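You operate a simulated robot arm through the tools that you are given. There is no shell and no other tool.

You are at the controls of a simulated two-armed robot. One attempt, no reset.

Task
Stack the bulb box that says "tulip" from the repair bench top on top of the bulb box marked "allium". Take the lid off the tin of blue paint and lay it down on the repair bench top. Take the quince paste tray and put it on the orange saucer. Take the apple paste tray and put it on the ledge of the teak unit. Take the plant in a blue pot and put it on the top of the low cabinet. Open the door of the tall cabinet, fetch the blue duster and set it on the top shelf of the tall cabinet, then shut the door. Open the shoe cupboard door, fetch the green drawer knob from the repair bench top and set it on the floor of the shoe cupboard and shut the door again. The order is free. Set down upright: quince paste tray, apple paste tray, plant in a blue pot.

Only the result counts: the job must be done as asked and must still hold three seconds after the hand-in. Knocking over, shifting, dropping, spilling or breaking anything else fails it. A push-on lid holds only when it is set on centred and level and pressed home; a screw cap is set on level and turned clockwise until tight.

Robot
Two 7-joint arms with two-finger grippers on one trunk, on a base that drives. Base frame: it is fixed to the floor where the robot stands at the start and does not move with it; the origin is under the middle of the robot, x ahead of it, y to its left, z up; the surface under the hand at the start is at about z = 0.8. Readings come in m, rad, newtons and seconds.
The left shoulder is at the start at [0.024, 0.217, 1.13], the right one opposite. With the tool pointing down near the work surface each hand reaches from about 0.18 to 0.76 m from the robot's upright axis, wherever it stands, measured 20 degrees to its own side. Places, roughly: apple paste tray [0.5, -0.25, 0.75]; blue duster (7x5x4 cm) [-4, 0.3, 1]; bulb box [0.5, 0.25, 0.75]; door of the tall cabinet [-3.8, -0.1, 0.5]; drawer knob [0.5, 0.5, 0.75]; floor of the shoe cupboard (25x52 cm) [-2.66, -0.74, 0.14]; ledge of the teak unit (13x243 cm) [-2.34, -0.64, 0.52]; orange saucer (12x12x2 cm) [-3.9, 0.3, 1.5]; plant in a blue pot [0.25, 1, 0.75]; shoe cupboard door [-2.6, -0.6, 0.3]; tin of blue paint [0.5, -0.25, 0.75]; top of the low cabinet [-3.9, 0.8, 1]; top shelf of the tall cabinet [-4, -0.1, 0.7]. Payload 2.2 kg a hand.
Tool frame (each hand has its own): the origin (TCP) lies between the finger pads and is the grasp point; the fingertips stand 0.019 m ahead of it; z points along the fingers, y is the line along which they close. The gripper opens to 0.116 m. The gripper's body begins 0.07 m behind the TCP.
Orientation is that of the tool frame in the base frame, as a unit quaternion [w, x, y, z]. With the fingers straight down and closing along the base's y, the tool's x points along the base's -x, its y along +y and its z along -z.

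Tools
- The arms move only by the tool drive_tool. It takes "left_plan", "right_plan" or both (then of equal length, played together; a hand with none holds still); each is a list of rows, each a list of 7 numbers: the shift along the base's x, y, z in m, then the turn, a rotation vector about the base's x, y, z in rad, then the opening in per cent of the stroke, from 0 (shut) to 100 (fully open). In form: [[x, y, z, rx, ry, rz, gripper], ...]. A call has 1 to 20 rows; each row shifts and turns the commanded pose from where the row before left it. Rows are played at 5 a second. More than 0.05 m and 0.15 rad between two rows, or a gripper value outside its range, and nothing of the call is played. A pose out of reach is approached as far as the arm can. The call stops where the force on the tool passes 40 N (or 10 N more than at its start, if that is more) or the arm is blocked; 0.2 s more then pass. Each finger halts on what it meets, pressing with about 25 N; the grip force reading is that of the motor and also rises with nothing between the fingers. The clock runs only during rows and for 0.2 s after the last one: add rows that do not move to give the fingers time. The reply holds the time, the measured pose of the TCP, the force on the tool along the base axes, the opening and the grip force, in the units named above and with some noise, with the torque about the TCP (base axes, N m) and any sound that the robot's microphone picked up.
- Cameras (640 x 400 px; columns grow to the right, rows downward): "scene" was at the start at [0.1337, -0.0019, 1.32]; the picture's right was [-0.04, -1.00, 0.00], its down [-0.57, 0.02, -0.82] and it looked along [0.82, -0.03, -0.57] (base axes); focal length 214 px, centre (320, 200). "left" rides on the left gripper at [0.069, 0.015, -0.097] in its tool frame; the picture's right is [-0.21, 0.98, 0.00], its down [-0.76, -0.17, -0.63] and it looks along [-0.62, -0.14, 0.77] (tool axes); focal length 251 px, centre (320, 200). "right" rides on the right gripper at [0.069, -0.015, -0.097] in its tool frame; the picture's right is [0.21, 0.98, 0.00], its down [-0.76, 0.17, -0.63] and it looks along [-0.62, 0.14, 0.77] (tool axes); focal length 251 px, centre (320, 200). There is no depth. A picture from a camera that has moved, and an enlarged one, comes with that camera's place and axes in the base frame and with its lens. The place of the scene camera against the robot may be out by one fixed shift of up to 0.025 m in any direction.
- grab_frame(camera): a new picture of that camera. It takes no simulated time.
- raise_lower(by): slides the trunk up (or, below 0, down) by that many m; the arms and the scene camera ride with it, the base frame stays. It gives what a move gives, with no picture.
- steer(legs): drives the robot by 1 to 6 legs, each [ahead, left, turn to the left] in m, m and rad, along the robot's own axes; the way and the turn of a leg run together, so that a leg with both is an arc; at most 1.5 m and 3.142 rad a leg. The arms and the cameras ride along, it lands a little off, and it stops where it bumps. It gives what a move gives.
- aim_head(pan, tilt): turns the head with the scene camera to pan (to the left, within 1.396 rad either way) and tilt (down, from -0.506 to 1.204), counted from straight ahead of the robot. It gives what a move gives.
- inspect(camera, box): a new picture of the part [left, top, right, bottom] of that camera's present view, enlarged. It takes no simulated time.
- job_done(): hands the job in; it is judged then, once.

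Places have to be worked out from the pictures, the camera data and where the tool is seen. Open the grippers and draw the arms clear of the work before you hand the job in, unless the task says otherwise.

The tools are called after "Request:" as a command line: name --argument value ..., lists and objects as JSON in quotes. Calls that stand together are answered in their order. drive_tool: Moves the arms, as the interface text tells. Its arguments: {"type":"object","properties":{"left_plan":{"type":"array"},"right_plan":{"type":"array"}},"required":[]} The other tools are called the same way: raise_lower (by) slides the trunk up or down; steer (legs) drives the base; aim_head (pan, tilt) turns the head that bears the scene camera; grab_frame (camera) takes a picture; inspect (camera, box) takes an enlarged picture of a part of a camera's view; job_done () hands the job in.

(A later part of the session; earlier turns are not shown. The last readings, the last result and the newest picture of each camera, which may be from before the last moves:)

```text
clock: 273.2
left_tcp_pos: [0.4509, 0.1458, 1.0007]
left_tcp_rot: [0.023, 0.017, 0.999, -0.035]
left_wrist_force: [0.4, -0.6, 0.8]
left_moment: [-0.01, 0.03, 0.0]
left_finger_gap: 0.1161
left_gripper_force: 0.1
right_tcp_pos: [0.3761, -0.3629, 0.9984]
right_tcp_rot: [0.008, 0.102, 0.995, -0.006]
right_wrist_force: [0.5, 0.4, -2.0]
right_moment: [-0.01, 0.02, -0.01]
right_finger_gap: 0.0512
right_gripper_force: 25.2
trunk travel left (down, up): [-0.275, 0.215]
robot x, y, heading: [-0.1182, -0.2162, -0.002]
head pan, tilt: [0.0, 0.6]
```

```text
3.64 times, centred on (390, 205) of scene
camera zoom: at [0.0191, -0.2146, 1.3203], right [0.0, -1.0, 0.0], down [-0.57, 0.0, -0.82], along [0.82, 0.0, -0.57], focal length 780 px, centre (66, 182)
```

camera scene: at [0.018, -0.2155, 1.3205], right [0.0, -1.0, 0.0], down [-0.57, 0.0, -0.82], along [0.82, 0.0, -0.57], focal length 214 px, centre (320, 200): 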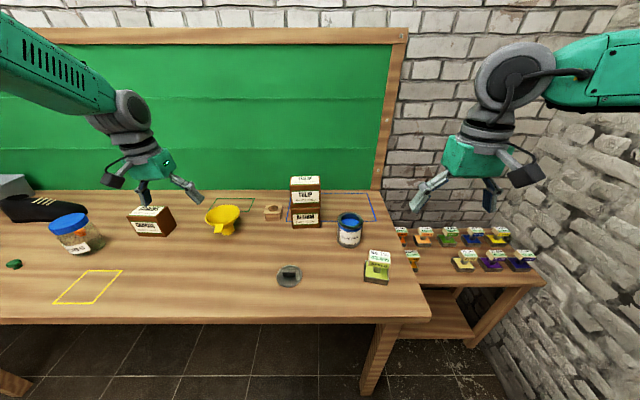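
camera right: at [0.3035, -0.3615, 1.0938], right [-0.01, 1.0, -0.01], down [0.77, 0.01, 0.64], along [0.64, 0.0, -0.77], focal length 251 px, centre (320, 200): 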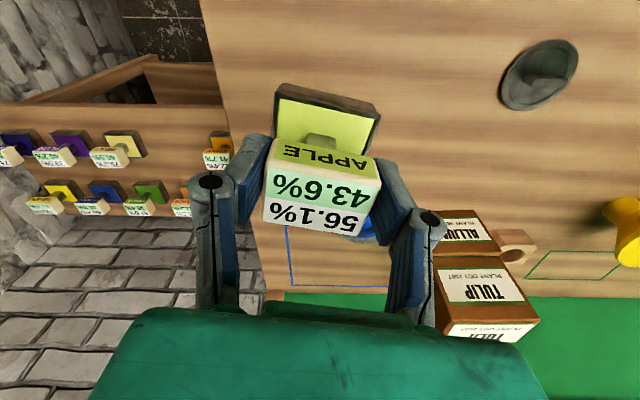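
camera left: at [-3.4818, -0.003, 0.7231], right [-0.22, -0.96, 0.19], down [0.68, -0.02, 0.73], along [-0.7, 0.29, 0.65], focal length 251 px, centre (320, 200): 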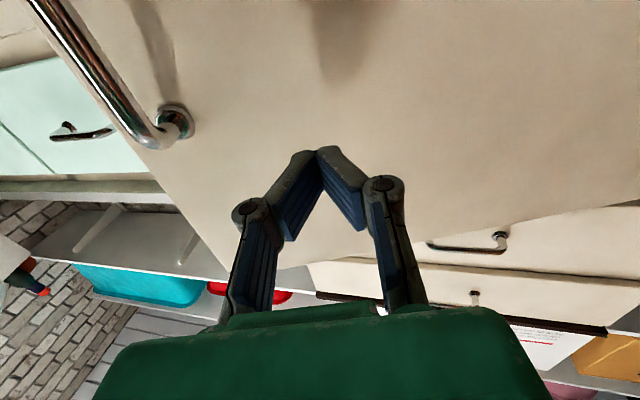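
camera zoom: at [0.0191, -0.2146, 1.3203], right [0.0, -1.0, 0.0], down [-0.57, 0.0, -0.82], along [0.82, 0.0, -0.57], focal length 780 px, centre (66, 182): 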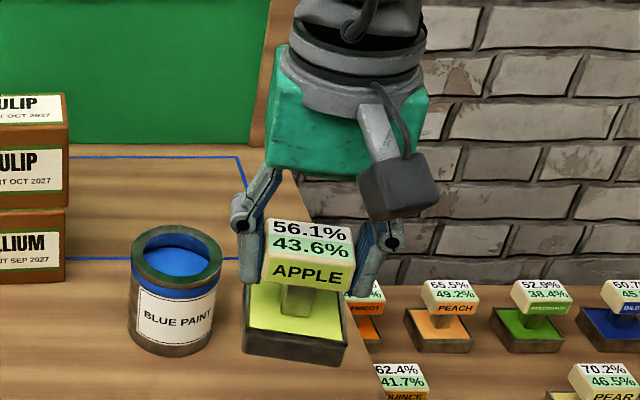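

Apple tray held (2 N). I raise the left hand a little and drive 0.65 m left along the bench for the knob.

Request:
drive_tool --left_plan '[[0, 0, 0.03, 0, 0, 0, 100], [0, 0, 0.03, 0, 0, 0, 100], [0, 0, 0, 0, 0, 0, 100]]'

Request:
steer --legs '[[0, 0.65, 0]]'

Request:
aim_head --pan 0.3 --tilt 0.6

Request:
drive_tool --left_plan '[[0, 0, 0, 0, 0, 0, 100], [0, 0, 0, 0, 0, 0, 100], [0, 0, 0, 0, 0, 0, 100], [0, 0, 0, 0, 0, 0, 100], [0, 0, 0, 0, 0, 0, 100], [0, 0, 0, 0, 0, 0, 100], [0, 0, 0, 0, 0, 0, 100], [0, 0, 0, 0, 0, 0, 100], [0, 0, 0, 0, 0, 0, 100], [0, 0, 0, 0, 0, 0, 100], [0, 0, 0, 0, 0, 0, 100], [0, 0, 0, 0, 0, 0, 100], [0, 0, 0, 0, 0, 0, 100], [0, 0, 0, 0, 0, 0, 100], [0, 0, 0, 0, 0, 0, 100]]'

Request:
grab_frame --camera "scene"

Request:
grab_frame --camera "left"

```text
clock: 274.0
left_tcp_pos: [0.4493, 0.1439, 1.0605]
left_tcp_rot: [0.023, 0.018, 0.999, -0.036]
left_wrist_force: [-0.1, 0.2, -0.3]
left_moment: [0.0, -0.03, 0.02]
left_finger_gap: 0.116
left_gripper_force: 0.0
right_tcp_pos: [0.3763, -0.3616, 0.9961]
right_tcp_rot: [0.008, 0.103, 0.995, -0.005]
right_wrist_force: [-0.6, -0.3, -1.4]
right_moment: [0.0, 0.02, 0.0]
right_finger_gap: 0.051
right_gripper_force: 25.2
trunk travel left (down, up): [-0.275, 0.215]
robot x, y, heading: [-0.1174, -0.2141, -0.004]
head pan, tilt: [0.0, 0.6]
```

```text
clock: 277.6
left_tcp_pos: [0.4536, 0.7873, 1.0648]
left_tcp_rot: [0.022, 0.02, 0.999, -0.031]
left_wrist_force: [-0.4, -1.6, -0.3]
left_moment: [0.03, 0.0, -0.02]
left_finger_gap: 0.1159
left_gripper_force: 0.1
right_tcp_pos: [0.3793, 0.2811, 0.997]
right_tcp_rot: [0.009, 0.106, 0.994, -0.002]
right_wrist_force: [-0.6, -1.4, -0.9]
right_moment: [0.04, 0.05, -0.04]
right_finger_gap: 0.0512
right_gripper_force: 25.5
trunk travel left (down, up): [-0.275, 0.215]
robot x, y, heading: [-0.1148, 0.439, -0.008]
head pan, tilt: [0.0, 0.6]
```

```text
clock: 278.4
left_tcp_pos: [0.4504, 0.7886, 1.0654]
left_tcp_rot: [0.025, 0.02, 0.999, -0.032]
left_wrist_force: [0.4, -0.6, 0.2]
left_moment: [0.03, -0.02, -0.01]
left_finger_gap: 0.1157
left_gripper_force: 0.1
right_tcp_pos: [0.3763, 0.2846, 0.9995]
right_tcp_rot: [0.01, 0.106, 0.994, -0.002]
right_wrist_force: [0.4, -1.1, -1.1]
right_moment: [0.01, 0.0, 0.01]
right_finger_gap: 0.0511
right_gripper_force: 25.5
trunk travel left (down, up): [-0.275, 0.215]
robot x, y, heading: [-0.1126, 0.4378, -0.009]
head pan, tilt: [0.3, 0.6]
```

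```text
clock: 281.6
left_tcp_pos: [0.4507, 0.793, 1.0652]
left_tcp_rot: [0.026, 0.02, 0.999, -0.033]
left_wrist_force: [-0.6, 0.0, 0.1]
left_moment: [-0.01, 0.0, -0.04]
left_finger_gap: 0.1159
left_gripper_force: 0.0
right_tcp_pos: [0.3757, 0.2875, 0.9996]
right_tcp_rot: [0.01, 0.107, 0.994, -0.004]
right_wrist_force: [0.2, 0.0, -1.6]
right_moment: [0.02, 0.03, 0.01]
right_finger_gap: 0.051
right_gripper_force: 24.9
trunk travel left (down, up): [-0.275, 0.215]
robot x, y, heading: [-0.1117, 0.441, -0.009]
head pan, tilt: [0.3, 0.6]
```

```text
taken
camera scene: at [0.0186, 0.4644, 1.3204], right [0.29, -0.96, 0.0], down [-0.54, -0.16, -0.82], along [0.79, 0.24, -0.57], focal length 214 px, centre (320, 200)
```

scene: 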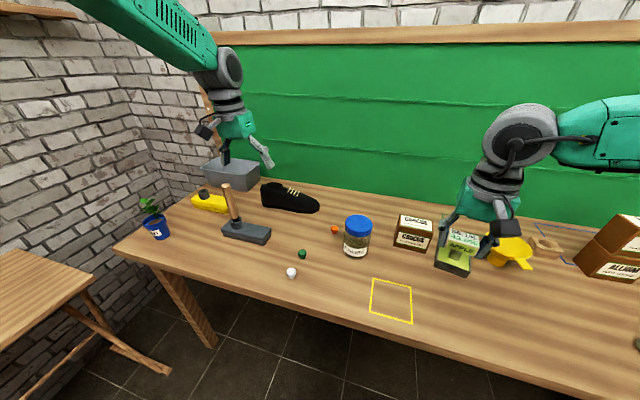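

```text
taken
camera left: at [0.3766, 0.8165, 1.1566], right [0.25, 0.97, -0.05], down [0.72, -0.15, 0.68], along [0.65, -0.21, -0.73], focal length 251 px, centre (320, 200)
```

left: 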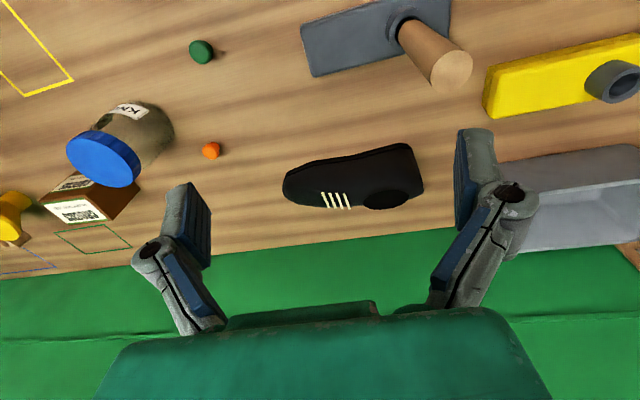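

The green knob is at ≈(0.41, 0.635). I bring the left hand above it, levelling the tool, for a closer look.

Request:
drive_tool --left_plan '[[-0.01, -0.04, -0.02, 0.066, 0, 0, 100], [-0.01, -0.04, -0.03, 0, 0.052, 0, 100], [-0.01, -0.04, -0.03, 0, 0, 0.04, 80], [-0.01, -0.038, -0.03, 0, 0, 0, 60], [0, 0, 0, 0, 0, 0, 60], [0, 0, 0, 0, 0, 0, 60]]'

Request:
grab_frame --camera "left"

Request:
inspect --camera "scene" --box '[260, 210, 380, 300]'

```text
refused: row 2 steps farther than a row can; nothing moved
```

```text
taken
camera left: at [0.3766, 0.8165, 1.1566], right [0.25, 0.97, -0.05], down [0.72, -0.15, 0.68], along [0.65, -0.21, -0.73], focal length 251 px, centre (320, 200)
```

left: 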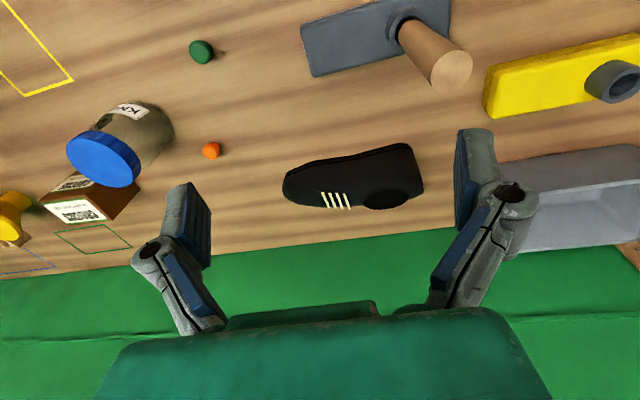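

```text
4.44 times, centred on (320, 255) of scene
camera zoom: at [0.0186, 0.4644, 1.3204], right [0.29, -0.96, 0.0], down [-0.54, -0.16, -0.82], along [0.79, 0.24, -0.57], focal length 953 px, centre (320, -44)
```

zoom: 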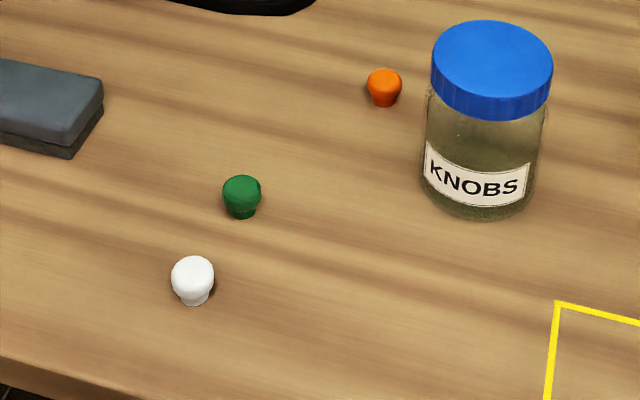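

The step was slightly over 5 cm; I shorten the rows.

Request:
drive_tool --left_plan '[[-0.01, -0.03, -0.02, 0.066, 0, 0, 100], [-0.01, -0.03, -0.02, 0, 0.052, 0, 100], [-0.01, -0.03, -0.03, 0, 0, 0.04, 80], [-0.01, -0.034, -0.03, 0, 0, 0, 60], [0, -0.034, -0.02, 0, 0, 0, 60], [0, 0, 0, 0, 0, 0, 60], [0, 0, 0, 0, 0, 0, 60]]'

Request:
grab_frame --camera "left"

```text
clock: 283.2
left_tcp_pos: [0.4085, 0.633, 0.9444]
left_tcp_rot: [-0.002, 0.0, 1.0, -0.001]
left_wrist_force: [0.0, 0.0, 0.3]
left_moment: [-0.03, 0.0, 0.05]
left_finger_gap: 0.0696
left_gripper_force: 0.0
right_tcp_pos: [0.3757, 0.2856, 0.9991]
right_tcp_rot: [0.01, 0.106, 0.994, -0.004]
right_wrist_force: [-0.2, 1.5, -2.0]
right_moment: [0.04, 0.03, 0.0]
right_finger_gap: 0.0513
right_gripper_force: 25.1
trunk travel left (down, up): [-0.275, 0.215]
robot x, y, heading: [-0.1121, 0.439, -0.008]
head pan, tilt: [0.3, 0.6]
```

```text
taken
camera left: at [0.3389, 0.6489, 1.0409], right [0.22, 0.98, 0.0], down [0.76, -0.17, 0.63], along [0.61, -0.14, -0.78], focal length 251 px, centre (320, 200)
```

left: 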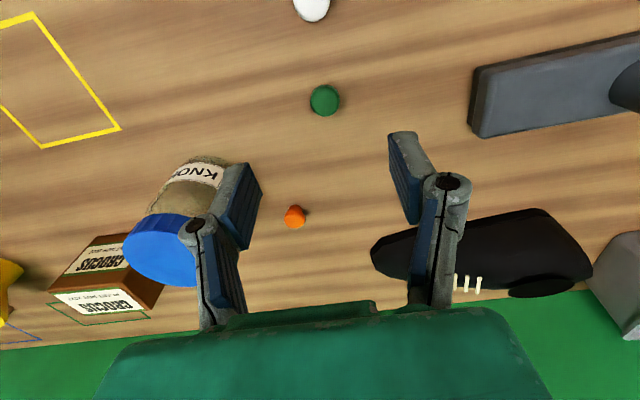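

Knob centre ≈(0.405, 0.637). I descend onto it and grip.

Request:
drive_tool --left_plan '[[-0.003, 0.004, -0.03, 0, 0, 0, 60], [0, 0, -0.03, 0, 0, 0, 60], [0, 0, -0.03, 0, 0, 0, 60], [0, 0, -0.022, 0, 0, 0, 60], [0, 0, -0.007, 0, 0, 0, 60], [0, 0, 0, 0, 0, 0, 60]]'

Request:
grab_frame --camera "left"

```text
clock: 284.6
left_tcp_pos: [0.4064, 0.6377, 0.8259]
left_tcp_rot: [-0.002, 0.002, 1.0, -0.002]
left_wrist_force: [0.0, -0.1, -0.4]
left_moment: [0.02, 0.03, 0.02]
left_finger_gap: 0.0693
left_gripper_force: 0.0
right_tcp_pos: [0.3755, 0.2857, 0.9994]
right_tcp_rot: [0.011, 0.106, 0.994, -0.003]
right_wrist_force: [0.1, 0.3, -1.4]
right_moment: [0.0, 0.0, 0.01]
right_finger_gap: 0.0512
right_gripper_force: 24.7
trunk travel left (down, up): [-0.275, 0.215]
robot x, y, heading: [-0.1093, 0.4365, -0.013]
head pan, tilt: [0.3, 0.6]
```

```text
taken
camera left: at [0.3365, 0.6524, 0.9233], right [0.22, 0.98, 0.0], down [0.76, -0.17, 0.63], along [0.62, -0.14, -0.78], focal length 251 px, centre (320, 200)
```

left: 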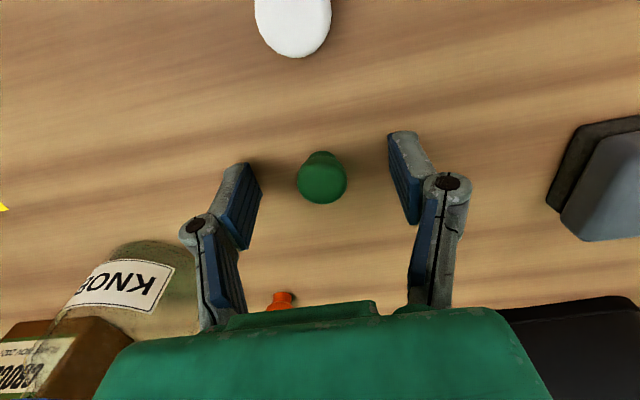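

Request:
drive_tool --left_plan '[[0, 0, 0.002, 0, 0, 0, 40], [0, 0, 0, 0, 0, 0, 0], [0, 0, 0, 0, 0, 0, 0], [0, 0, 0, 0, 0, 0, 0], [0, 0, 0.02, 0, 0, 0, 0], [0, 0, 0.04, 0, 0, 0, 0], [0, 0, 0.04, 0, 0, 0, 0], [0, 0, 0.04, 0, 0, 0, 0], [0, 0, 0, 0, 0, 0, 0]]'

Request:
grab_frame --camera "left"

Request:
grab_frame --camera "right"

```text
clock: 286.6
left_tcp_pos: [0.4076, 0.6344, 0.9665]
left_tcp_rot: [-0.002, 0.001, 1.0, -0.001]
left_wrist_force: [0.6, -1.2, -1.0]
left_moment: [-0.04, 0.02, 0.0]
left_finger_gap: 0.0213
left_gripper_force: 24.4
right_tcp_pos: [0.3768, 0.2851, 0.9994]
right_tcp_rot: [0.009, 0.107, 0.994, -0.004]
right_wrist_force: [0.0, 0.4, -1.5]
right_moment: [-0.01, 0.0, 0.03]
right_finger_gap: 0.0511
right_gripper_force: 24.8
trunk travel left (down, up): [-0.275, 0.215]
robot x, y, heading: [-0.1128, 0.4368, -0.008]
head pan, tilt: [0.3, 0.6]
```

```text
taken
camera left: at [0.3372, 0.6511, 1.0635], right [0.22, 0.98, 0.0], down [0.76, -0.17, 0.63], along [0.61, -0.14, -0.78], focal length 251 px, centre (320, 200)
```

left: 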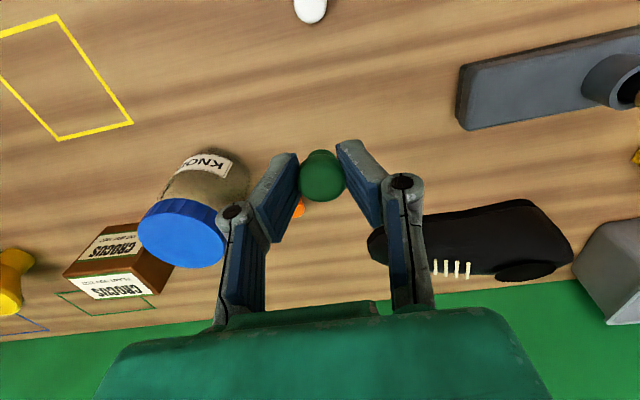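

```text
taken
camera right: at [0.3035, 0.2862, 1.0942], right [0.0, 1.0, -0.01], down [0.76, 0.01, 0.65], along [0.65, 0.0, -0.76], focal length 251 px, centre (320, 200)
```

right: 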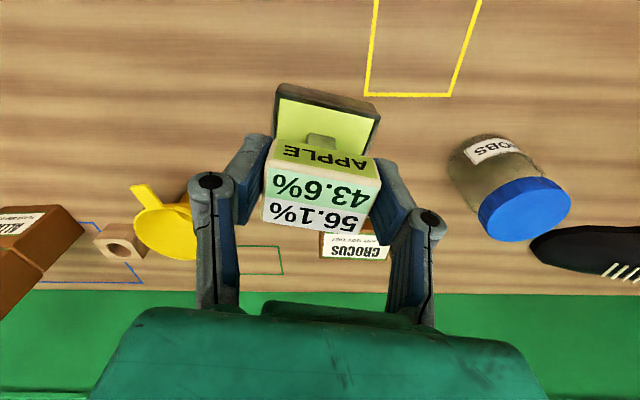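

The knob is held. I back away, lower the trunk for stability, turn right by π and drive toward the teak unit.

Request:
steer --legs '[[-0.6, 0, 0]]'

Request:
raise_lower --by -0.2

Request:
steer --legs '[[0, 0, -3.1], [1.1, 0, 0], [1.05, 0.15, 0], [0, 0, 1.54]]'

Request:
aim_head --pan 0.0 --tilt 0.7

Request:
grab_frame --camera "scene"

```text
clock: 290.1
left_tcp_pos: [-0.2043, 0.6438, 0.9667]
left_tcp_rot: [-0.002, -0.005, 1.0, -0.001]
left_wrist_force: [-0.5, -1.0, 0.7]
left_moment: [-0.02, -0.02, 0.0]
left_finger_gap: 0.0214
left_gripper_force: 25.0
right_tcp_pos: [-0.2289, 0.2939, 1.0006]
right_tcp_rot: [0.01, 0.1, 0.995, -0.003]
right_wrist_force: [0.1, -0.4, -1.6]
right_moment: [0.02, -0.01, -0.03]
right_finger_gap: 0.0511
right_gripper_force: 24.9
trunk travel left (down, up): [-0.275, 0.215]
robot x, y, heading: [-0.7192, 0.4372, 0.003]
head pan, tilt: [0.3, 0.6]
```

```text
clock: 292.2
left_tcp_pos: [-0.2078, 0.6427, 0.7686]
left_tcp_rot: [0.002, -0.005, 1.0, -0.001]
left_wrist_force: [-0.4, 0.2, -0.4]
left_moment: [-0.01, -0.01, -0.01]
left_finger_gap: 0.0214
left_gripper_force: 24.6
right_tcp_pos: [-0.2318, 0.2923, 0.8027]
right_tcp_rot: [0.013, 0.1, 0.995, -0.003]
right_wrist_force: [-0.1, 0.0, -0.9]
right_moment: [0.0, 0.01, 0.04]
right_finger_gap: 0.0511
right_gripper_force: 25.0
trunk travel left (down, up): [-0.075, 0.415]
robot x, y, heading: [-0.7177, 0.4401, 0.005]
head pan, tilt: [0.3, 0.6]
```

```text
clock: 314.2
left_tcp_pos: [-2.6643, -0.2372, 0.7673]
left_tcp_rot: [-0.001, 0.689, 0.725, -0.001]
left_wrist_force: [0.0, -0.4, -0.9]
left_moment: [0.0, -0.01, -0.03]
left_finger_gap: 0.0207
left_gripper_force: 24.7
right_tcp_pos: [-3.0165, -0.2255, 0.8014]
right_tcp_rot: [0.006, 0.762, 0.648, -0.011]
right_wrist_force: [-0.5, -0.4, -1.1]
right_moment: [0.02, 0.01, -0.02]
right_finger_gap: 0.0512
right_gripper_force: 25.1
trunk travel left (down, up): [-0.075, 0.415]
robot x, y, heading: [-2.8868, 0.2677, -1.528]
head pan, tilt: [0.3, 0.6]
```

```text
clock: 315.0
left_tcp_pos: [-2.6654, -0.2338, 0.7706]
left_tcp_rot: [0.0, 0.689, 0.725, -0.001]
left_wrist_force: [0.8, 0.5, 0.0]
left_moment: [0.03, -0.04, 0.01]
left_finger_gap: 0.0205
left_gripper_force: 25.0
right_tcp_pos: [-3.0164, -0.2221, 0.8035]
right_tcp_rot: [0.006, 0.762, 0.647, -0.011]
right_wrist_force: [-0.3, -0.9, -1.7]
right_moment: [0.01, -0.01, -0.03]
right_finger_gap: 0.0512
right_gripper_force: 24.8
trunk travel left (down, up): [-0.075, 0.415]
robot x, y, heading: [-2.8892, 0.2651, -1.522]
head pan, tilt: [0.0, 0.7]
```

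```text
taken
camera scene: at [-2.8809, 0.1398, 1.1118], right [-1.0, -0.04, 0.0], down [-0.03, 0.65, -0.76], along [0.03, -0.76, -0.65], focal length 214 px, centre (320, 200)
```

scene: 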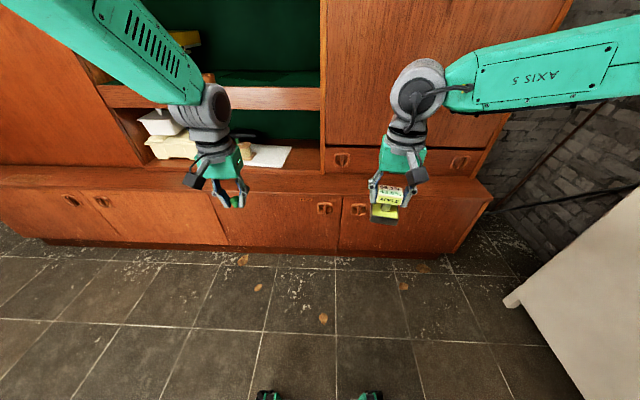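

Facing the unit with both objects held. I drive 0.25 m forward and square the apple tray, then look at the ledge with the right camera.

Request:
steer --legs '[[0.25, 0, -0.045]]'

Request:
drive_tool --right_plan '[[0, 0, 0, 0, 0, 0.1, 0], [0, 0, 0, 0, 0, 0.1, 0], [0, 0, 0, 0, 0, 0, 0]]'

Request:
grab_frame --camera "right"

Request:
grab_frame --camera "scene"

```text
clock: 316.8
left_tcp_pos: [-2.6836, -0.4865, 0.7703]
left_tcp_rot: [0.0, 0.706, 0.708, -0.002]
left_wrist_force: [-0.7, -0.5, -0.5]
left_moment: [0.05, 0.02, 0.01]
left_finger_gap: 0.0206
left_gripper_force: 24.9
right_tcp_pos: [-3.0339, -0.4579, 0.8024]
right_tcp_rot: [0.007, 0.777, 0.63, -0.011]
right_wrist_force: [0.9, -0.2, -1.7]
right_moment: [0.04, 0.02, 0.01]
right_finger_gap: 0.0511
right_gripper_force: 25.0
trunk travel left (down, up): [-0.075, 0.415]
robot x, y, heading: [-2.8849, 0.0265, -1.573]
head pan, tilt: [0.0, 0.7]
```

```text
clock: 317.6
left_tcp_pos: [-2.6841, -0.483, 0.7724]
left_tcp_rot: [0.001, 0.706, 0.708, -0.003]
left_wrist_force: [0.5, 0.3, 0.2]
left_moment: [-0.02, -0.02, 0.01]
left_finger_gap: 0.0203
left_gripper_force: 25.2
right_tcp_pos: [-3.034, -0.4553, 0.8041]
right_tcp_rot: [0.01, 0.71, 0.704, -0.01]
right_wrist_force: [0.7, -0.8, -1.8]
right_moment: [0.01, -0.02, 0.01]
right_finger_gap: 0.0513
right_gripper_force: 25.1
trunk travel left (down, up): [-0.075, 0.415]
robot x, y, heading: [-2.8839, 0.0246, -1.571]
head pan, tilt: [0.0, 0.7]
```

```text
taken
camera right: at [-3.0498, -0.3828, 0.899], right [0.98, 0.21, -0.01], down [0.16, -0.74, 0.65], along [0.13, -0.64, -0.76], focal length 251 px, centre (320, 200)
```

right: 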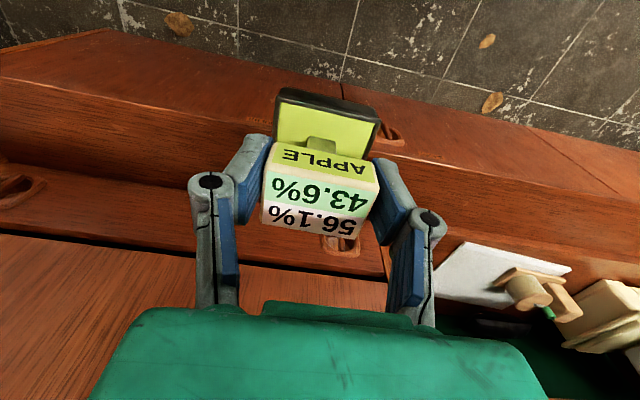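

```text
taken
camera scene: at [-2.882, -0.1017, 1.1118], right [-1.0, 0.0, 0.0], down [0.0, 0.65, -0.76], along [0.0, -0.76, -0.65], focal length 214 px, centre (320, 200)
```

scene: 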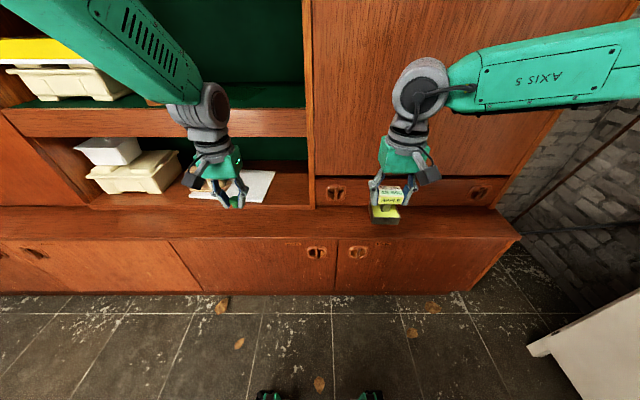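

Request:
inspect --camera "right" --box '[0, 20, 260, 220]'

Request:
inspect --camera "scene" --box '[320, 150, 520, 280]'

```text
2.00 times, centred on (130, 120) of right
camera zoom: at [-3.0498, -0.3828, 0.899], right [0.98, 0.21, -0.01], down [0.16, -0.74, 0.65], along [0.13, -0.64, -0.76], focal length 503 px, centre (700, 360)
```

zoom: 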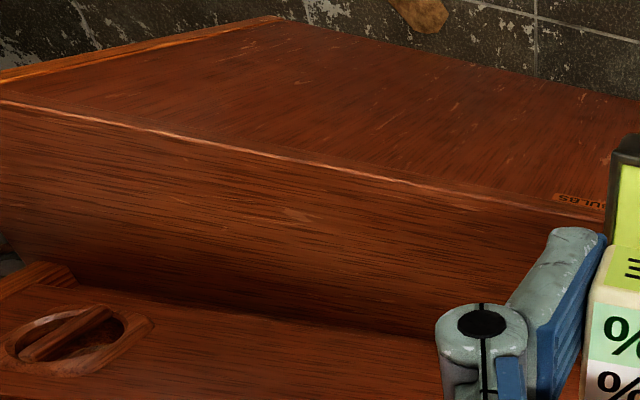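

```text
3.08 times, centred on (420, 215) of scene
camera zoom: at [-2.882, -0.1017, 1.1118], right [-1.0, 0.0, 0.0], down [0.0, 0.65, -0.76], along [0.0, -0.76, -0.65], focal length 660 px, centre (12, 154)
```

zoom: 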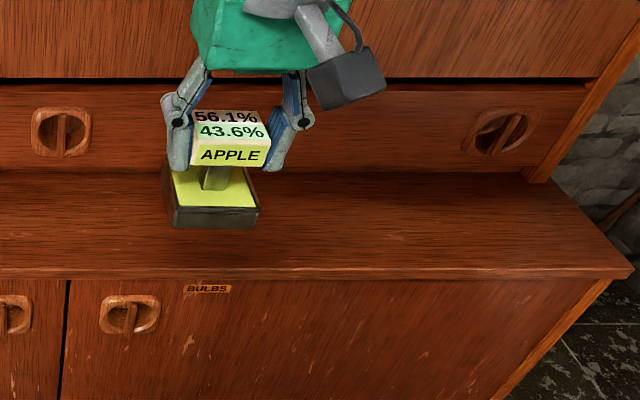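

The ledge spans y≈-0.575 to -0.726 at z≈0.52. I move the tray over y≈-0.645 and lower it partway.

Request:
drive_tool --right_plan '[[0, -0.04, 0, 0, 0, 0, 0], [0, -0.04, 0, 0, 0, 0, 0], [0, -0.04, 0, 0, 0, 0, 0], [0, -0.04, 0, 0, 0, 0, 0], [0, -0.03, -0.02, 0, 0, 0, 0], [0, 0, -0.04, 0, 0, 0, 0], [0, 0, -0.04, 0, 0, 0, 0], [0, 0, -0.04, 0, 0, 0, 0], [0, 0, -0.03, 0, 0, 0, 0], [0, 0, 0, 0, 0, 0, 0]]'

Request:
grab_frame --camera "right"

Request:
inspect --camera "scene" --box '[320, 150, 520, 280]'

```text
clock: 319.8
left_tcp_pos: [-2.6839, -0.4829, 0.772]
left_tcp_rot: [0.001, 0.706, 0.708, -0.003]
left_wrist_force: [0.0, 0.0, -0.5]
left_moment: [-0.02, -0.02, 0.01]
left_finger_gap: 0.0203
left_gripper_force: 24.8
right_tcp_pos: [-3.0319, -0.6427, 0.635]
right_tcp_rot: [0.01, 0.71, 0.705, -0.011]
right_wrist_force: [-0.4, -0.4, -2.1]
right_moment: [0.02, -0.02, 0.03]
right_finger_gap: 0.0511
right_gripper_force: 25.1
trunk travel left (down, up): [-0.075, 0.415]
robot x, y, heading: [-2.8832, 0.022, -1.569]
head pan, tilt: [0.0, 0.7]
```

```text
taken
camera right: at [-3.0477, -0.5715, 0.7301], right [0.98, 0.21, -0.01], down [0.16, -0.74, 0.66], along [0.13, -0.64, -0.76], focal length 251 px, centre (320, 200)
```

right: 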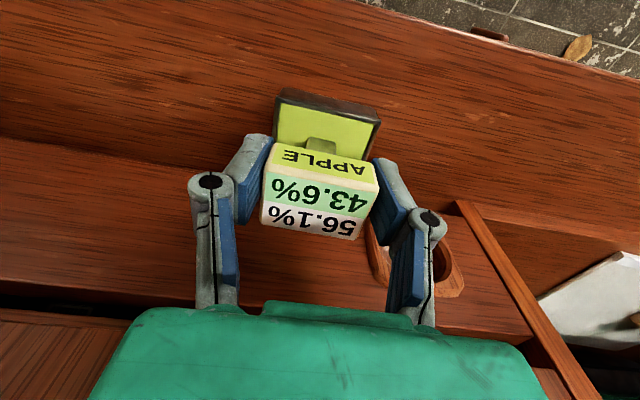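

```text
3.08 times, centred on (420, 215) of scene
camera zoom: at [-2.8815, -0.1023, 1.1118], right [-1.0, 0.0, 0.0], down [0.0, 0.65, -0.76], along [0.0, -0.76, -0.65], focal length 660 px, centre (12, 154)
```

zoom: 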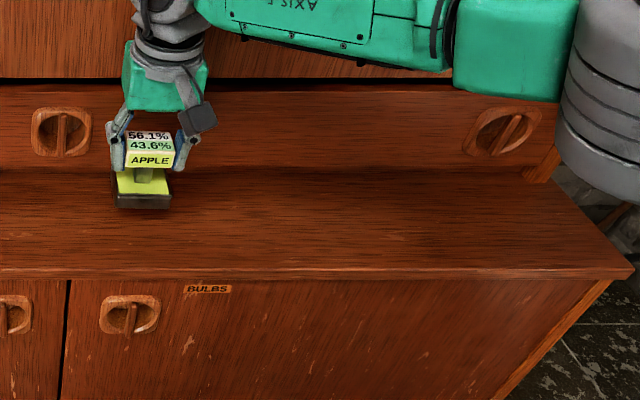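

Position looks right. I lower to contact.

Request:
drive_tool --right_plan '[[0, 0.0, -0.02, 0, 0, 0, 0], [0, 0, -0.015, 0, 0, 0, 0], [0, 0, -0.004, 0, 0, 0, 0], [0, 0, 0, 0, 0, 0, 0]]'

Request:
drive_tool --right_plan '[[0, 0.0, -0.004, 0, 0, 0, 0], [0, 0, -0.003, 0, 0, 0, 0], [0, 0, 0, 0, 0, 0, 0]]'

Request:
inspect --camera "scene" --box '[320, 150, 520, 280]'

```text
clock: 320.8
left_tcp_pos: [-2.683, -0.483, 0.7711]
left_tcp_rot: [0.002, 0.705, 0.709, -0.003]
left_wrist_force: [-0.2, 0.3, 0.5]
left_moment: [-0.03, 0.02, 0.03]
left_finger_gap: 0.0204
left_gripper_force: 25.3
right_tcp_pos: [-3.0315, -0.6449, 0.5969]
right_tcp_rot: [0.01, 0.71, 0.704, -0.011]
right_wrist_force: [-0.2, -0.7, -1.2]
right_moment: [0.02, 0.02, 0.0]
right_finger_gap: 0.0512
right_gripper_force: 24.5
trunk travel left (down, up): [-0.075, 0.415]
robot x, y, heading: [-2.8812, 0.0269, -1.575]
head pan, tilt: [0.0, 0.7]
```

```text
clock: 321.6
left_tcp_pos: [-2.6834, -0.4821, 0.7711]
left_tcp_rot: [0.002, 0.706, 0.708, -0.003]
left_wrist_force: [-0.1, 0.6, 0.0]
left_moment: [0.04, -0.02, 0.01]
left_finger_gap: 0.0206
left_gripper_force: 24.9
right_tcp_pos: [-3.0322, -0.6447, 0.5904]
right_tcp_rot: [0.011, 0.71, 0.704, -0.012]
right_wrist_force: [0.3, -2.8, 6.6]
right_moment: [0.07, 0.21, 0.06]
right_finger_gap: 0.051
right_gripper_force: 24.7
trunk travel left (down, up): [-0.075, 0.415]
robot x, y, heading: [-2.8808, 0.0262, -1.574]
head pan, tilt: [0.0, 0.7]
```

```text
3.08 times, centred on (420, 215) of scene
camera zoom: at [-2.8811, -0.1016, 1.1119], right [-1.0, 0.0, 0.0], down [0.0, 0.65, -0.76], along [0.0, -0.76, -0.65], focal length 660 px, centre (12, 154)
```

zoom: 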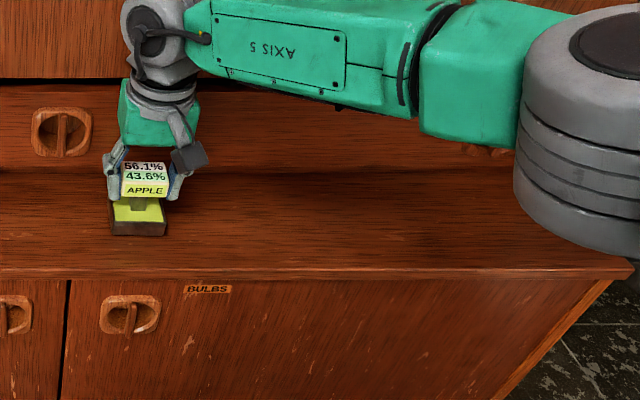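

The tray touches down level in the middle of the ledge. I release and rise.

Request:
drive_tool --right_plan '[[0, 0, 0.001, 0, 0, 0, 50], [0, 0, 0, 0, 0, 0, 90], [0, 0, 0, 0, 0, 0, 90], [0, 0, 0.03, 0, 0, 0, 90], [0, 0, 0.04, 0, 0, 0, 90], [0, 0, 0.04, 0, 0, 0, 90], [0, 0.04, 0.02, 0, 0, 0, 90], [0, 0.04, 0.02, 0, 0, 0, 90], [0, 0.04, 0, 0, 0, 0, 90], [0, 0.04, 0, 0, 0, 0, 90], [0, 0, 0, 0, 0, 0, 90]]'

Request:
grab_frame --camera "right"

Request:
grab_frame --camera "scene"

```text
clock: 324.0
left_tcp_pos: [-2.6832, -0.4829, 0.7698]
left_tcp_rot: [0.002, 0.706, 0.708, -0.003]
left_wrist_force: [-0.2, 0.0, -0.3]
left_moment: [-0.01, 0.05, 0.03]
left_finger_gap: 0.0201
left_gripper_force: 24.7
right_tcp_pos: [-3.0355, -0.4848, 0.7391]
right_tcp_rot: [0.01, 0.71, 0.704, -0.011]
right_wrist_force: [-0.2, -0.7, 0.2]
right_moment: [0.02, 0.0, -0.01]
right_finger_gap: 0.1042
right_gripper_force: 0.0
trunk travel left (down, up): [-0.075, 0.415]
robot x, y, heading: [-2.8824, 0.0237, -1.578]
head pan, tilt: [0.0, 0.7]
```

```text
taken
camera right: at [-3.0511, -0.4124, 0.8337], right [0.98, 0.21, -0.01], down [0.16, -0.74, 0.65], along [0.13, -0.64, -0.76], focal length 251 px, centre (320, 200)
```

right: 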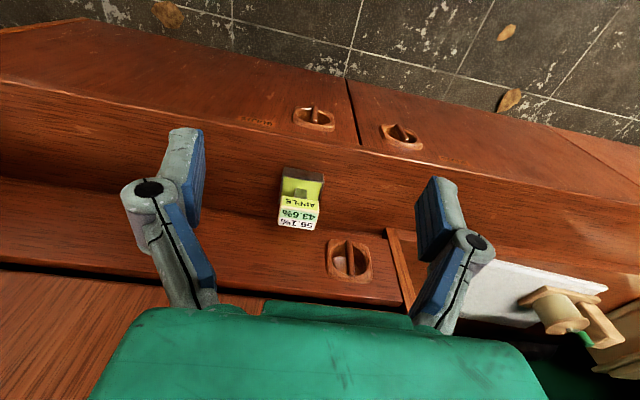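

```text
taken
camera scene: at [-2.8818, -0.1018, 1.1118], right [-1.0, 0.0, 0.0], down [0.0, 0.65, -0.76], along [0.0, -0.76, -0.65], focal length 214 px, centre (320, 200)
```

scene: 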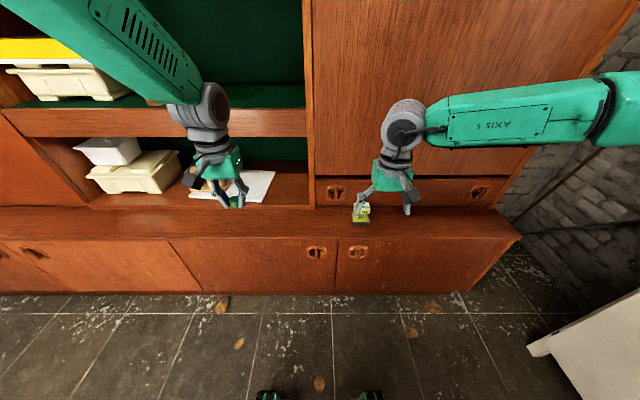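

The apple tray stands on the ledge. For the door I need the left hand free later, so I park the knob on the ledge at about x=-2.70 first.

Request:
drive_tool --left_plan '[[-0.005, -0.04, 0, 0, 0, 0, 0], [-0.005, -0.04, 0, 0, 0, 0, 0], [-0.005, -0.04, -0.02, 0, 0, 0, 0], [0, -0.04, -0.03, 0, 0, 0, 0], [0, 0, -0.04, 0, 0, 0, 0], [0, 0, -0.04, 0, 0, 0, 0], [0, 0, -0.04, 0, 0, 0, 0], [0, 0, -0.03, 0, 0, 0, 0], [0, 0, 0, 0, 0, 0, 0]]'

Request:
grab_frame --camera "left"

Request:
inspect --camera "scene" --box '[160, 140, 340, 260]'

```text
clock: 326.0
left_tcp_pos: [-2.6977, -0.6441, 0.5745]
left_tcp_rot: [0.002, 0.706, 0.708, -0.003]
left_wrist_force: [0.7, 0.2, 0.3]
left_moment: [-0.02, 0.02, 0.01]
left_finger_gap: 0.0201
left_gripper_force: 24.7
right_tcp_pos: [-3.0356, -0.4852, 0.7413]
right_tcp_rot: [0.011, 0.709, 0.705, -0.011]
right_wrist_force: [1.0, -0.7, 0.4]
right_moment: [0.03, 0.04, -0.02]
right_finger_gap: 0.1042
right_gripper_force: 0.0
trunk travel left (down, up): [-0.075, 0.415]
robot x, y, heading: [-2.888, 0.024, -1.575]
head pan, tilt: [0.0, 0.7]
```

```text
taken
camera left: at [-2.6832, -0.5739, 0.6702], right [0.98, -0.21, 0.0], down [-0.16, -0.75, 0.64], along [-0.13, -0.62, -0.77], focal length 251 px, centre (320, 200)
```

left: 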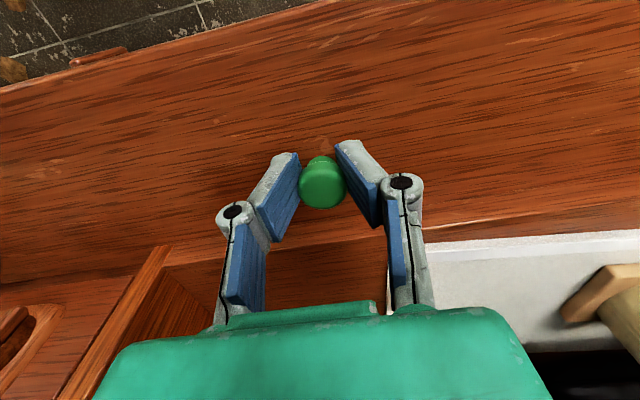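

```text
3.33 times, centred on (250, 200) of scene
camera zoom: at [-2.8819, -0.1023, 1.1118], right [-1.0, 0.0, 0.0], down [0.0, 0.65, -0.76], along [0.0, -0.76, -0.65], focal length 715 px, centre (553, 200)
```

zoom: 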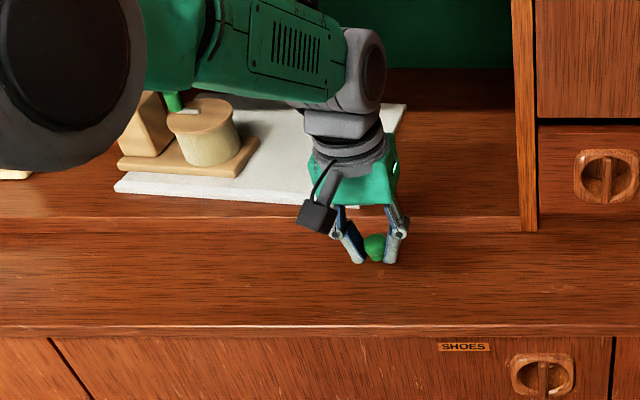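

Request:
drive_tool --left_plan '[[0, 0, -0.015, 0, 0, 0, 0], [0, 0, -0.006, 0, 0, 0, 0], [0, 0, -0.003, 0, 0, 0, 0], [0, 0, 0, 0, 0, 0, 0]]'

Request:
inspect --camera "scene" --box '[220, 180, 320, 250]'

```text
clock: 327.0
left_tcp_pos: [-2.697, -0.6441, 0.548]
left_tcp_rot: [0.002, 0.706, 0.708, -0.003]
left_wrist_force: [-0.5, 0.2, 0.1]
left_moment: [0.0, 0.01, 0.0]
left_finger_gap: 0.0203
left_gripper_force: 24.8
right_tcp_pos: [-3.0358, -0.4848, 0.7394]
right_tcp_rot: [0.011, 0.71, 0.704, -0.012]
right_wrist_force: [-0.2, 0.6, -0.8]
right_moment: [0.03, 0.02, 0.01]
right_finger_gap: 0.1044
right_gripper_force: 0.0
trunk travel left (down, up): [-0.075, 0.415]
robot x, y, heading: [-2.8828, 0.0266, -1.568]
head pan, tilt: [0.0, 0.7]
```

```text
5.71 times, centred on (270, 215) of scene
camera zoom: at [-2.882, -0.1025, 1.1117], right [-1.0, 0.0, 0.0], down [0.0, 0.65, -0.76], along [0.0, -0.76, -0.65], focal length 1226 px, centre (606, 114)
```

zoom: 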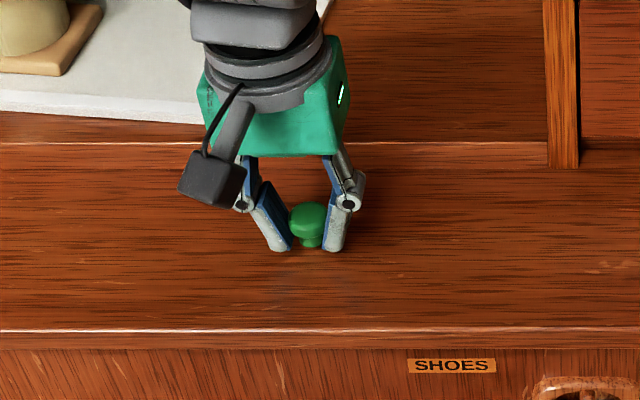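

Request:
drive_tool --left_plan '[[0, 0, -0.003, 0, 0, 0, 0], [0, 0, 0, 0, 0, 0, 0]]'

Request:
drive_tool --left_plan '[[0, 0, -0.002, 0, 0, 0, 0], [0, 0, 0, 0, 0, 0, 0]]'

```text
clock: 327.6
left_tcp_pos: [-2.6983, -0.6441, 0.5457]
left_tcp_rot: [0.002, 0.706, 0.708, -0.003]
left_wrist_force: [-0.6, 0.9, -0.5]
left_moment: [0.0, -0.02, -0.01]
left_finger_gap: 0.0205
left_gripper_force: 24.6
right_tcp_pos: [-3.0357, -0.4851, 0.7399]
right_tcp_rot: [0.01, 0.71, 0.704, -0.012]
right_wrist_force: [0.3, -0.8, 0.0]
right_moment: [-0.03, 0.03, 0.01]
right_finger_gap: 0.1046
right_gripper_force: 0.0
trunk travel left (down, up): [-0.075, 0.415]
robot x, y, heading: [-2.8828, 0.0291, -1.567]
head pan, tilt: [0.0, 0.7]
```

```text
clock: 328.2
left_tcp_pos: [-2.698, -0.6431, 0.544]
left_tcp_rot: [0.002, 0.706, 0.708, -0.003]
left_wrist_force: [1.0, -0.5, 2.0]
left_moment: [0.04, 0.0, 0.02]
left_finger_gap: 0.02
left_gripper_force: 25.3
right_tcp_pos: [-3.0359, -0.4848, 0.74]
right_tcp_rot: [0.01, 0.71, 0.704, -0.012]
right_wrist_force: [0.5, -0.5, -0.4]
right_moment: [0.03, -0.01, -0.02]
right_finger_gap: 0.1042
right_gripper_force: 0.2
trunk travel left (down, up): [-0.075, 0.415]
robot x, y, heading: [-2.8838, 0.0252, -1.572]
head pan, tilt: [0.0, 0.7]
```

Contact. I open slowly and lift the left hand straight up.

Request:
drive_tool --left_plan '[[0, 0, 0, 0, 0, 0, 30], [0, 0, 0, 0, 0, 0, 60], [0, 0, 0, 0, 0, 0, 60], [0, 0, 0.03, 0, 0, 0, 60], [0, 0, 0.04, 0, 0, 0, 60], [0, 0, 0.04, 0, 0, 0, 60], [0, 0.03, 0.03, 0, 0, 0, 60], [0, 0.04, 0.02, 0, 0, 0, 60], [0, 0.04, 0, 0, 0, 0, 60], [0, 0.04, 0, 0, 0, 0, 60], [0, 0, 0, 0, 0, 0, 60]]'

Request:
grab_frame --camera "left"

Request:
grab_frame --camera "scene"

```text
clock: 330.6
left_tcp_pos: [-2.6985, -0.4921, 0.7033]
left_tcp_rot: [0.002, 0.706, 0.709, -0.003]
left_wrist_force: [-0.5, 0.3, 0.3]
left_moment: [0.0, -0.05, 0.01]
left_finger_gap: 0.0697
left_gripper_force: 0.0
right_tcp_pos: [-3.0369, -0.4864, 0.7394]
right_tcp_rot: [0.01, 0.71, 0.704, -0.011]
right_wrist_force: [-1.0, 0.9, 0.4]
right_moment: [-0.03, -0.03, 0.01]
right_finger_gap: 0.1044
right_gripper_force: 0.1
trunk travel left (down, up): [-0.075, 0.415]
robot x, y, heading: [-2.8833, 0.0241, -1.572]
head pan, tilt: [0.0, 0.7]
```

```text
taken
camera left: at [-2.6849, -0.4224, 0.7993], right [0.98, -0.21, 0.0], down [-0.16, -0.75, 0.64], along [-0.13, -0.62, -0.77], focal length 251 px, centre (320, 200)
```

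left: 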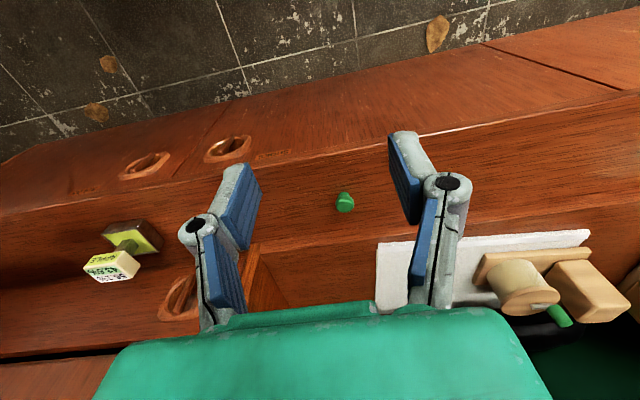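

```text
taken
camera scene: at [-2.882, -0.1021, 1.1117], right [-1.0, 0.0, 0.0], down [0.0, 0.65, -0.76], along [0.0, -0.76, -0.65], focal length 214 px, centre (320, 200)
```

scene: 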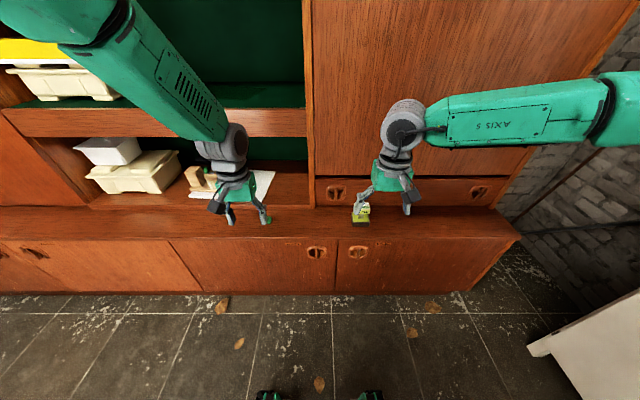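

The knob stands on the ledge at ≈(-2.70, -0.644). I lower the trunk, shift the robot 0.22 m right so the SHOES handle is at the left hand's side, and turn the left hand horizontal.

Request:
raise_lower --by -0.065

Request:
steer --legs '[[-0.1, -0.22, 0]]'

Request:
drive_tool --left_plan '[[0, 0.02, -0.01, 0.14, 0, 0, 60], [0, 0.02, -0.01, 0.143, 0, 0, 60], [0, 0.01, -0.01, 0.143, 0, 0, 60], [0, 0, -0.01, 0.143, 0, 0, 60], [0, 0, -0.015, 0.143, 0, 0, 60], [0, 0, -0.015, 0.143, 0, 0, 60], [0, 0, -0.015, 0.143, 0, 0, 60], [0, 0, -0.015, 0.143, 0, 0, 50], [0, 0, -0.02, 0.143, 0, 0, 40], [0, 0, -0.02, 0.143, 0, 0, 30], [0, 0, -0.02, 0.143, 0, 0, 25], [0, 0, 0, 0, 0, 0, 25]]'

Request:
grab_frame --camera "left"

Request:
grab_frame --camera "scene"

```text
clock: 331.6
left_tcp_pos: [-2.7, -0.4923, 0.6397]
left_tcp_rot: [0.002, 0.706, 0.708, -0.002]
left_wrist_force: [0.7, -0.7, 0.3]
left_moment: [-0.03, -0.01, -0.01]
left_finger_gap: 0.0697
left_gripper_force: 0.0
right_tcp_pos: [-3.0354, -0.4853, 0.6748]
right_tcp_rot: [0.01, 0.71, 0.704, -0.012]
right_wrist_force: [0.0, 0.7, -0.7]
right_moment: [-0.02, 0.02, 0.01]
right_finger_gap: 0.1044
right_gripper_force: 0.1
trunk travel left (down, up): [-0.01, 0.48]
robot x, y, heading: [-2.8825, 0.0254, -1.573]
head pan, tilt: [0.0, 0.7]
```

```text
clock: 333.4
left_tcp_pos: [-2.9076, -0.3892, 0.6368]
left_tcp_rot: [-0.003, 0.705, 0.709, -0.008]
left_wrist_force: [0.8, 0.1, -0.1]
left_moment: [-0.02, 0.03, -0.05]
left_finger_gap: 0.0698
left_gripper_force: 0.0
right_tcp_pos: [-3.2439, -0.3823, 0.677]
right_tcp_rot: [0.007, 0.709, 0.705, -0.016]
right_wrist_force: [0.5, -0.5, -0.1]
right_moment: [-0.01, 0.0, 0.01]
right_finger_gap: 0.1044
right_gripper_force: 0.0
trunk travel left (down, up): [-0.01, 0.48]
robot x, y, heading: [-3.1046, 0.1284, -1.572]
head pan, tilt: [0.0, 0.7]
```

```text
clock: 336.0
left_tcp_pos: [-2.9164, -0.3378, 0.5392]
left_tcp_rot: [-0.378, 0.595, 0.6, 0.379]
left_wrist_force: [0.2, 0.3, -1.0]
left_moment: [-0.01, 0.01, 0.0]
left_finger_gap: 0.0289
left_gripper_force: 0.0
left hand out of reach, approached as far as the arm can: row 9, 10, 11
right_tcp_pos: [-3.253, -0.38, 0.6767]
right_tcp_rot: [0.011, 0.709, 0.705, -0.013]
right_wrist_force: [-0.1, -0.5, -0.4]
right_moment: [0.02, -0.05, -0.01]
right_finger_gap: 0.1044
right_gripper_force: 0.1
trunk travel left (down, up): [-0.01, 0.48]
robot x, y, heading: [-3.0992, 0.1272, -1.571]
head pan, tilt: [0.0, 0.7]
```

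```text
taken
camera left: at [-2.9018, -0.3965, 0.6438], right [0.98, -0.09, -0.19], down [-0.16, -0.9, -0.42], along [-0.13, 0.44, -0.89], focal length 251 px, centre (320, 200)
```

left: 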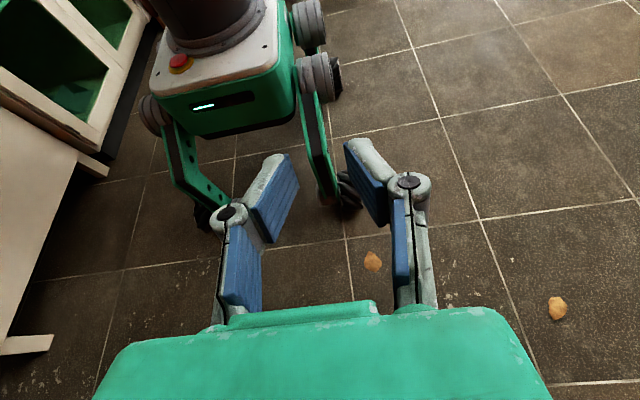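

```text
taken
camera scene: at [-3.1001, 0.001, 1.0468], right [-1.0, 0.0, 0.0], down [0.0, 0.65, -0.76], along [0.0, -0.76, -0.65], focal length 214 px, centre (320, 200)
```

scene: 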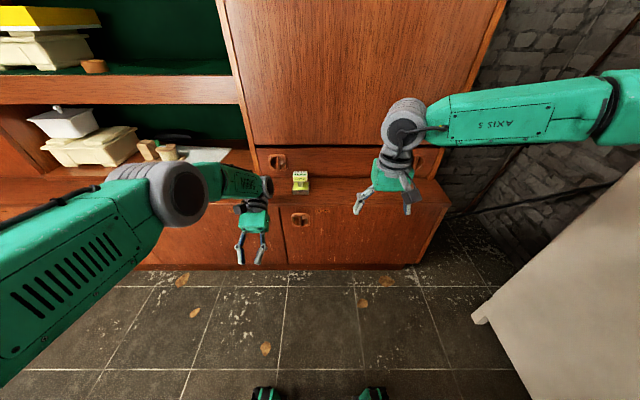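

I turned it the wrong way (the tool now points back at the robot). I undo this and then pitch the other way.

Request:
drive_tool --left_plan '[[0, 0, 0.015, -0.145, 0, 0, 60], [0, 0, 0.015, -0.145, 0, 0, 60], [0, 0, 0.015, -0.145, 0, 0, 60], [0, 0, 0.015, -0.145, 0, 0, 60], [0, 0, 0.015, -0.145, 0, 0, 60], [0, 0, 0.015, -0.145, 0, 0, 60], [0, 0, 0.01, -0.145, 0, 0, 60], [0, 0, 0, -0.12, 0, 0, 60], [0, 0, 0, 0, 0, 0, 60]]'

Request:
grab_frame --camera "scene"

```text
clock: 338.0
left_tcp_pos: [-2.9159, -0.3359, 0.6394]
left_tcp_rot: [0.002, 0.705, 0.709, -0.004]
left_wrist_force: [-0.1, -0.3, 0.0]
left_moment: [0.02, 0.04, 0.03]
left_finger_gap: 0.0696
left_gripper_force: 0.2
right_tcp_pos: [-3.2515, -0.3804, 0.6758]
right_tcp_rot: [0.012, 0.71, 0.704, -0.013]
right_wrist_force: [0.5, 0.4, -0.3]
right_moment: [0.01, -0.02, 0.0]
right_finger_gap: 0.1044
right_gripper_force: 0.1
trunk travel left (down, up): [-0.01, 0.48]
robot x, y, heading: [-3.0991, 0.1319, -1.57]
head pan, tilt: [0.0, 0.7]
```

```text
taken
camera scene: at [-3.0996, 0.0017, 1.0468], right [-1.0, 0.0, 0.0], down [0.0, 0.65, -0.76], along [0.0, -0.76, -0.65], focal length 214 px, centre (320, 200)
```

scene: 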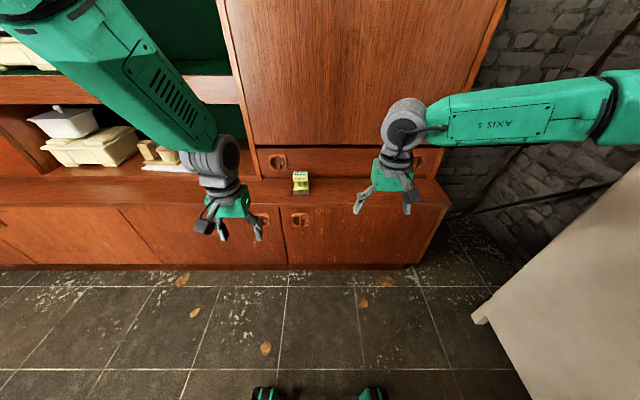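

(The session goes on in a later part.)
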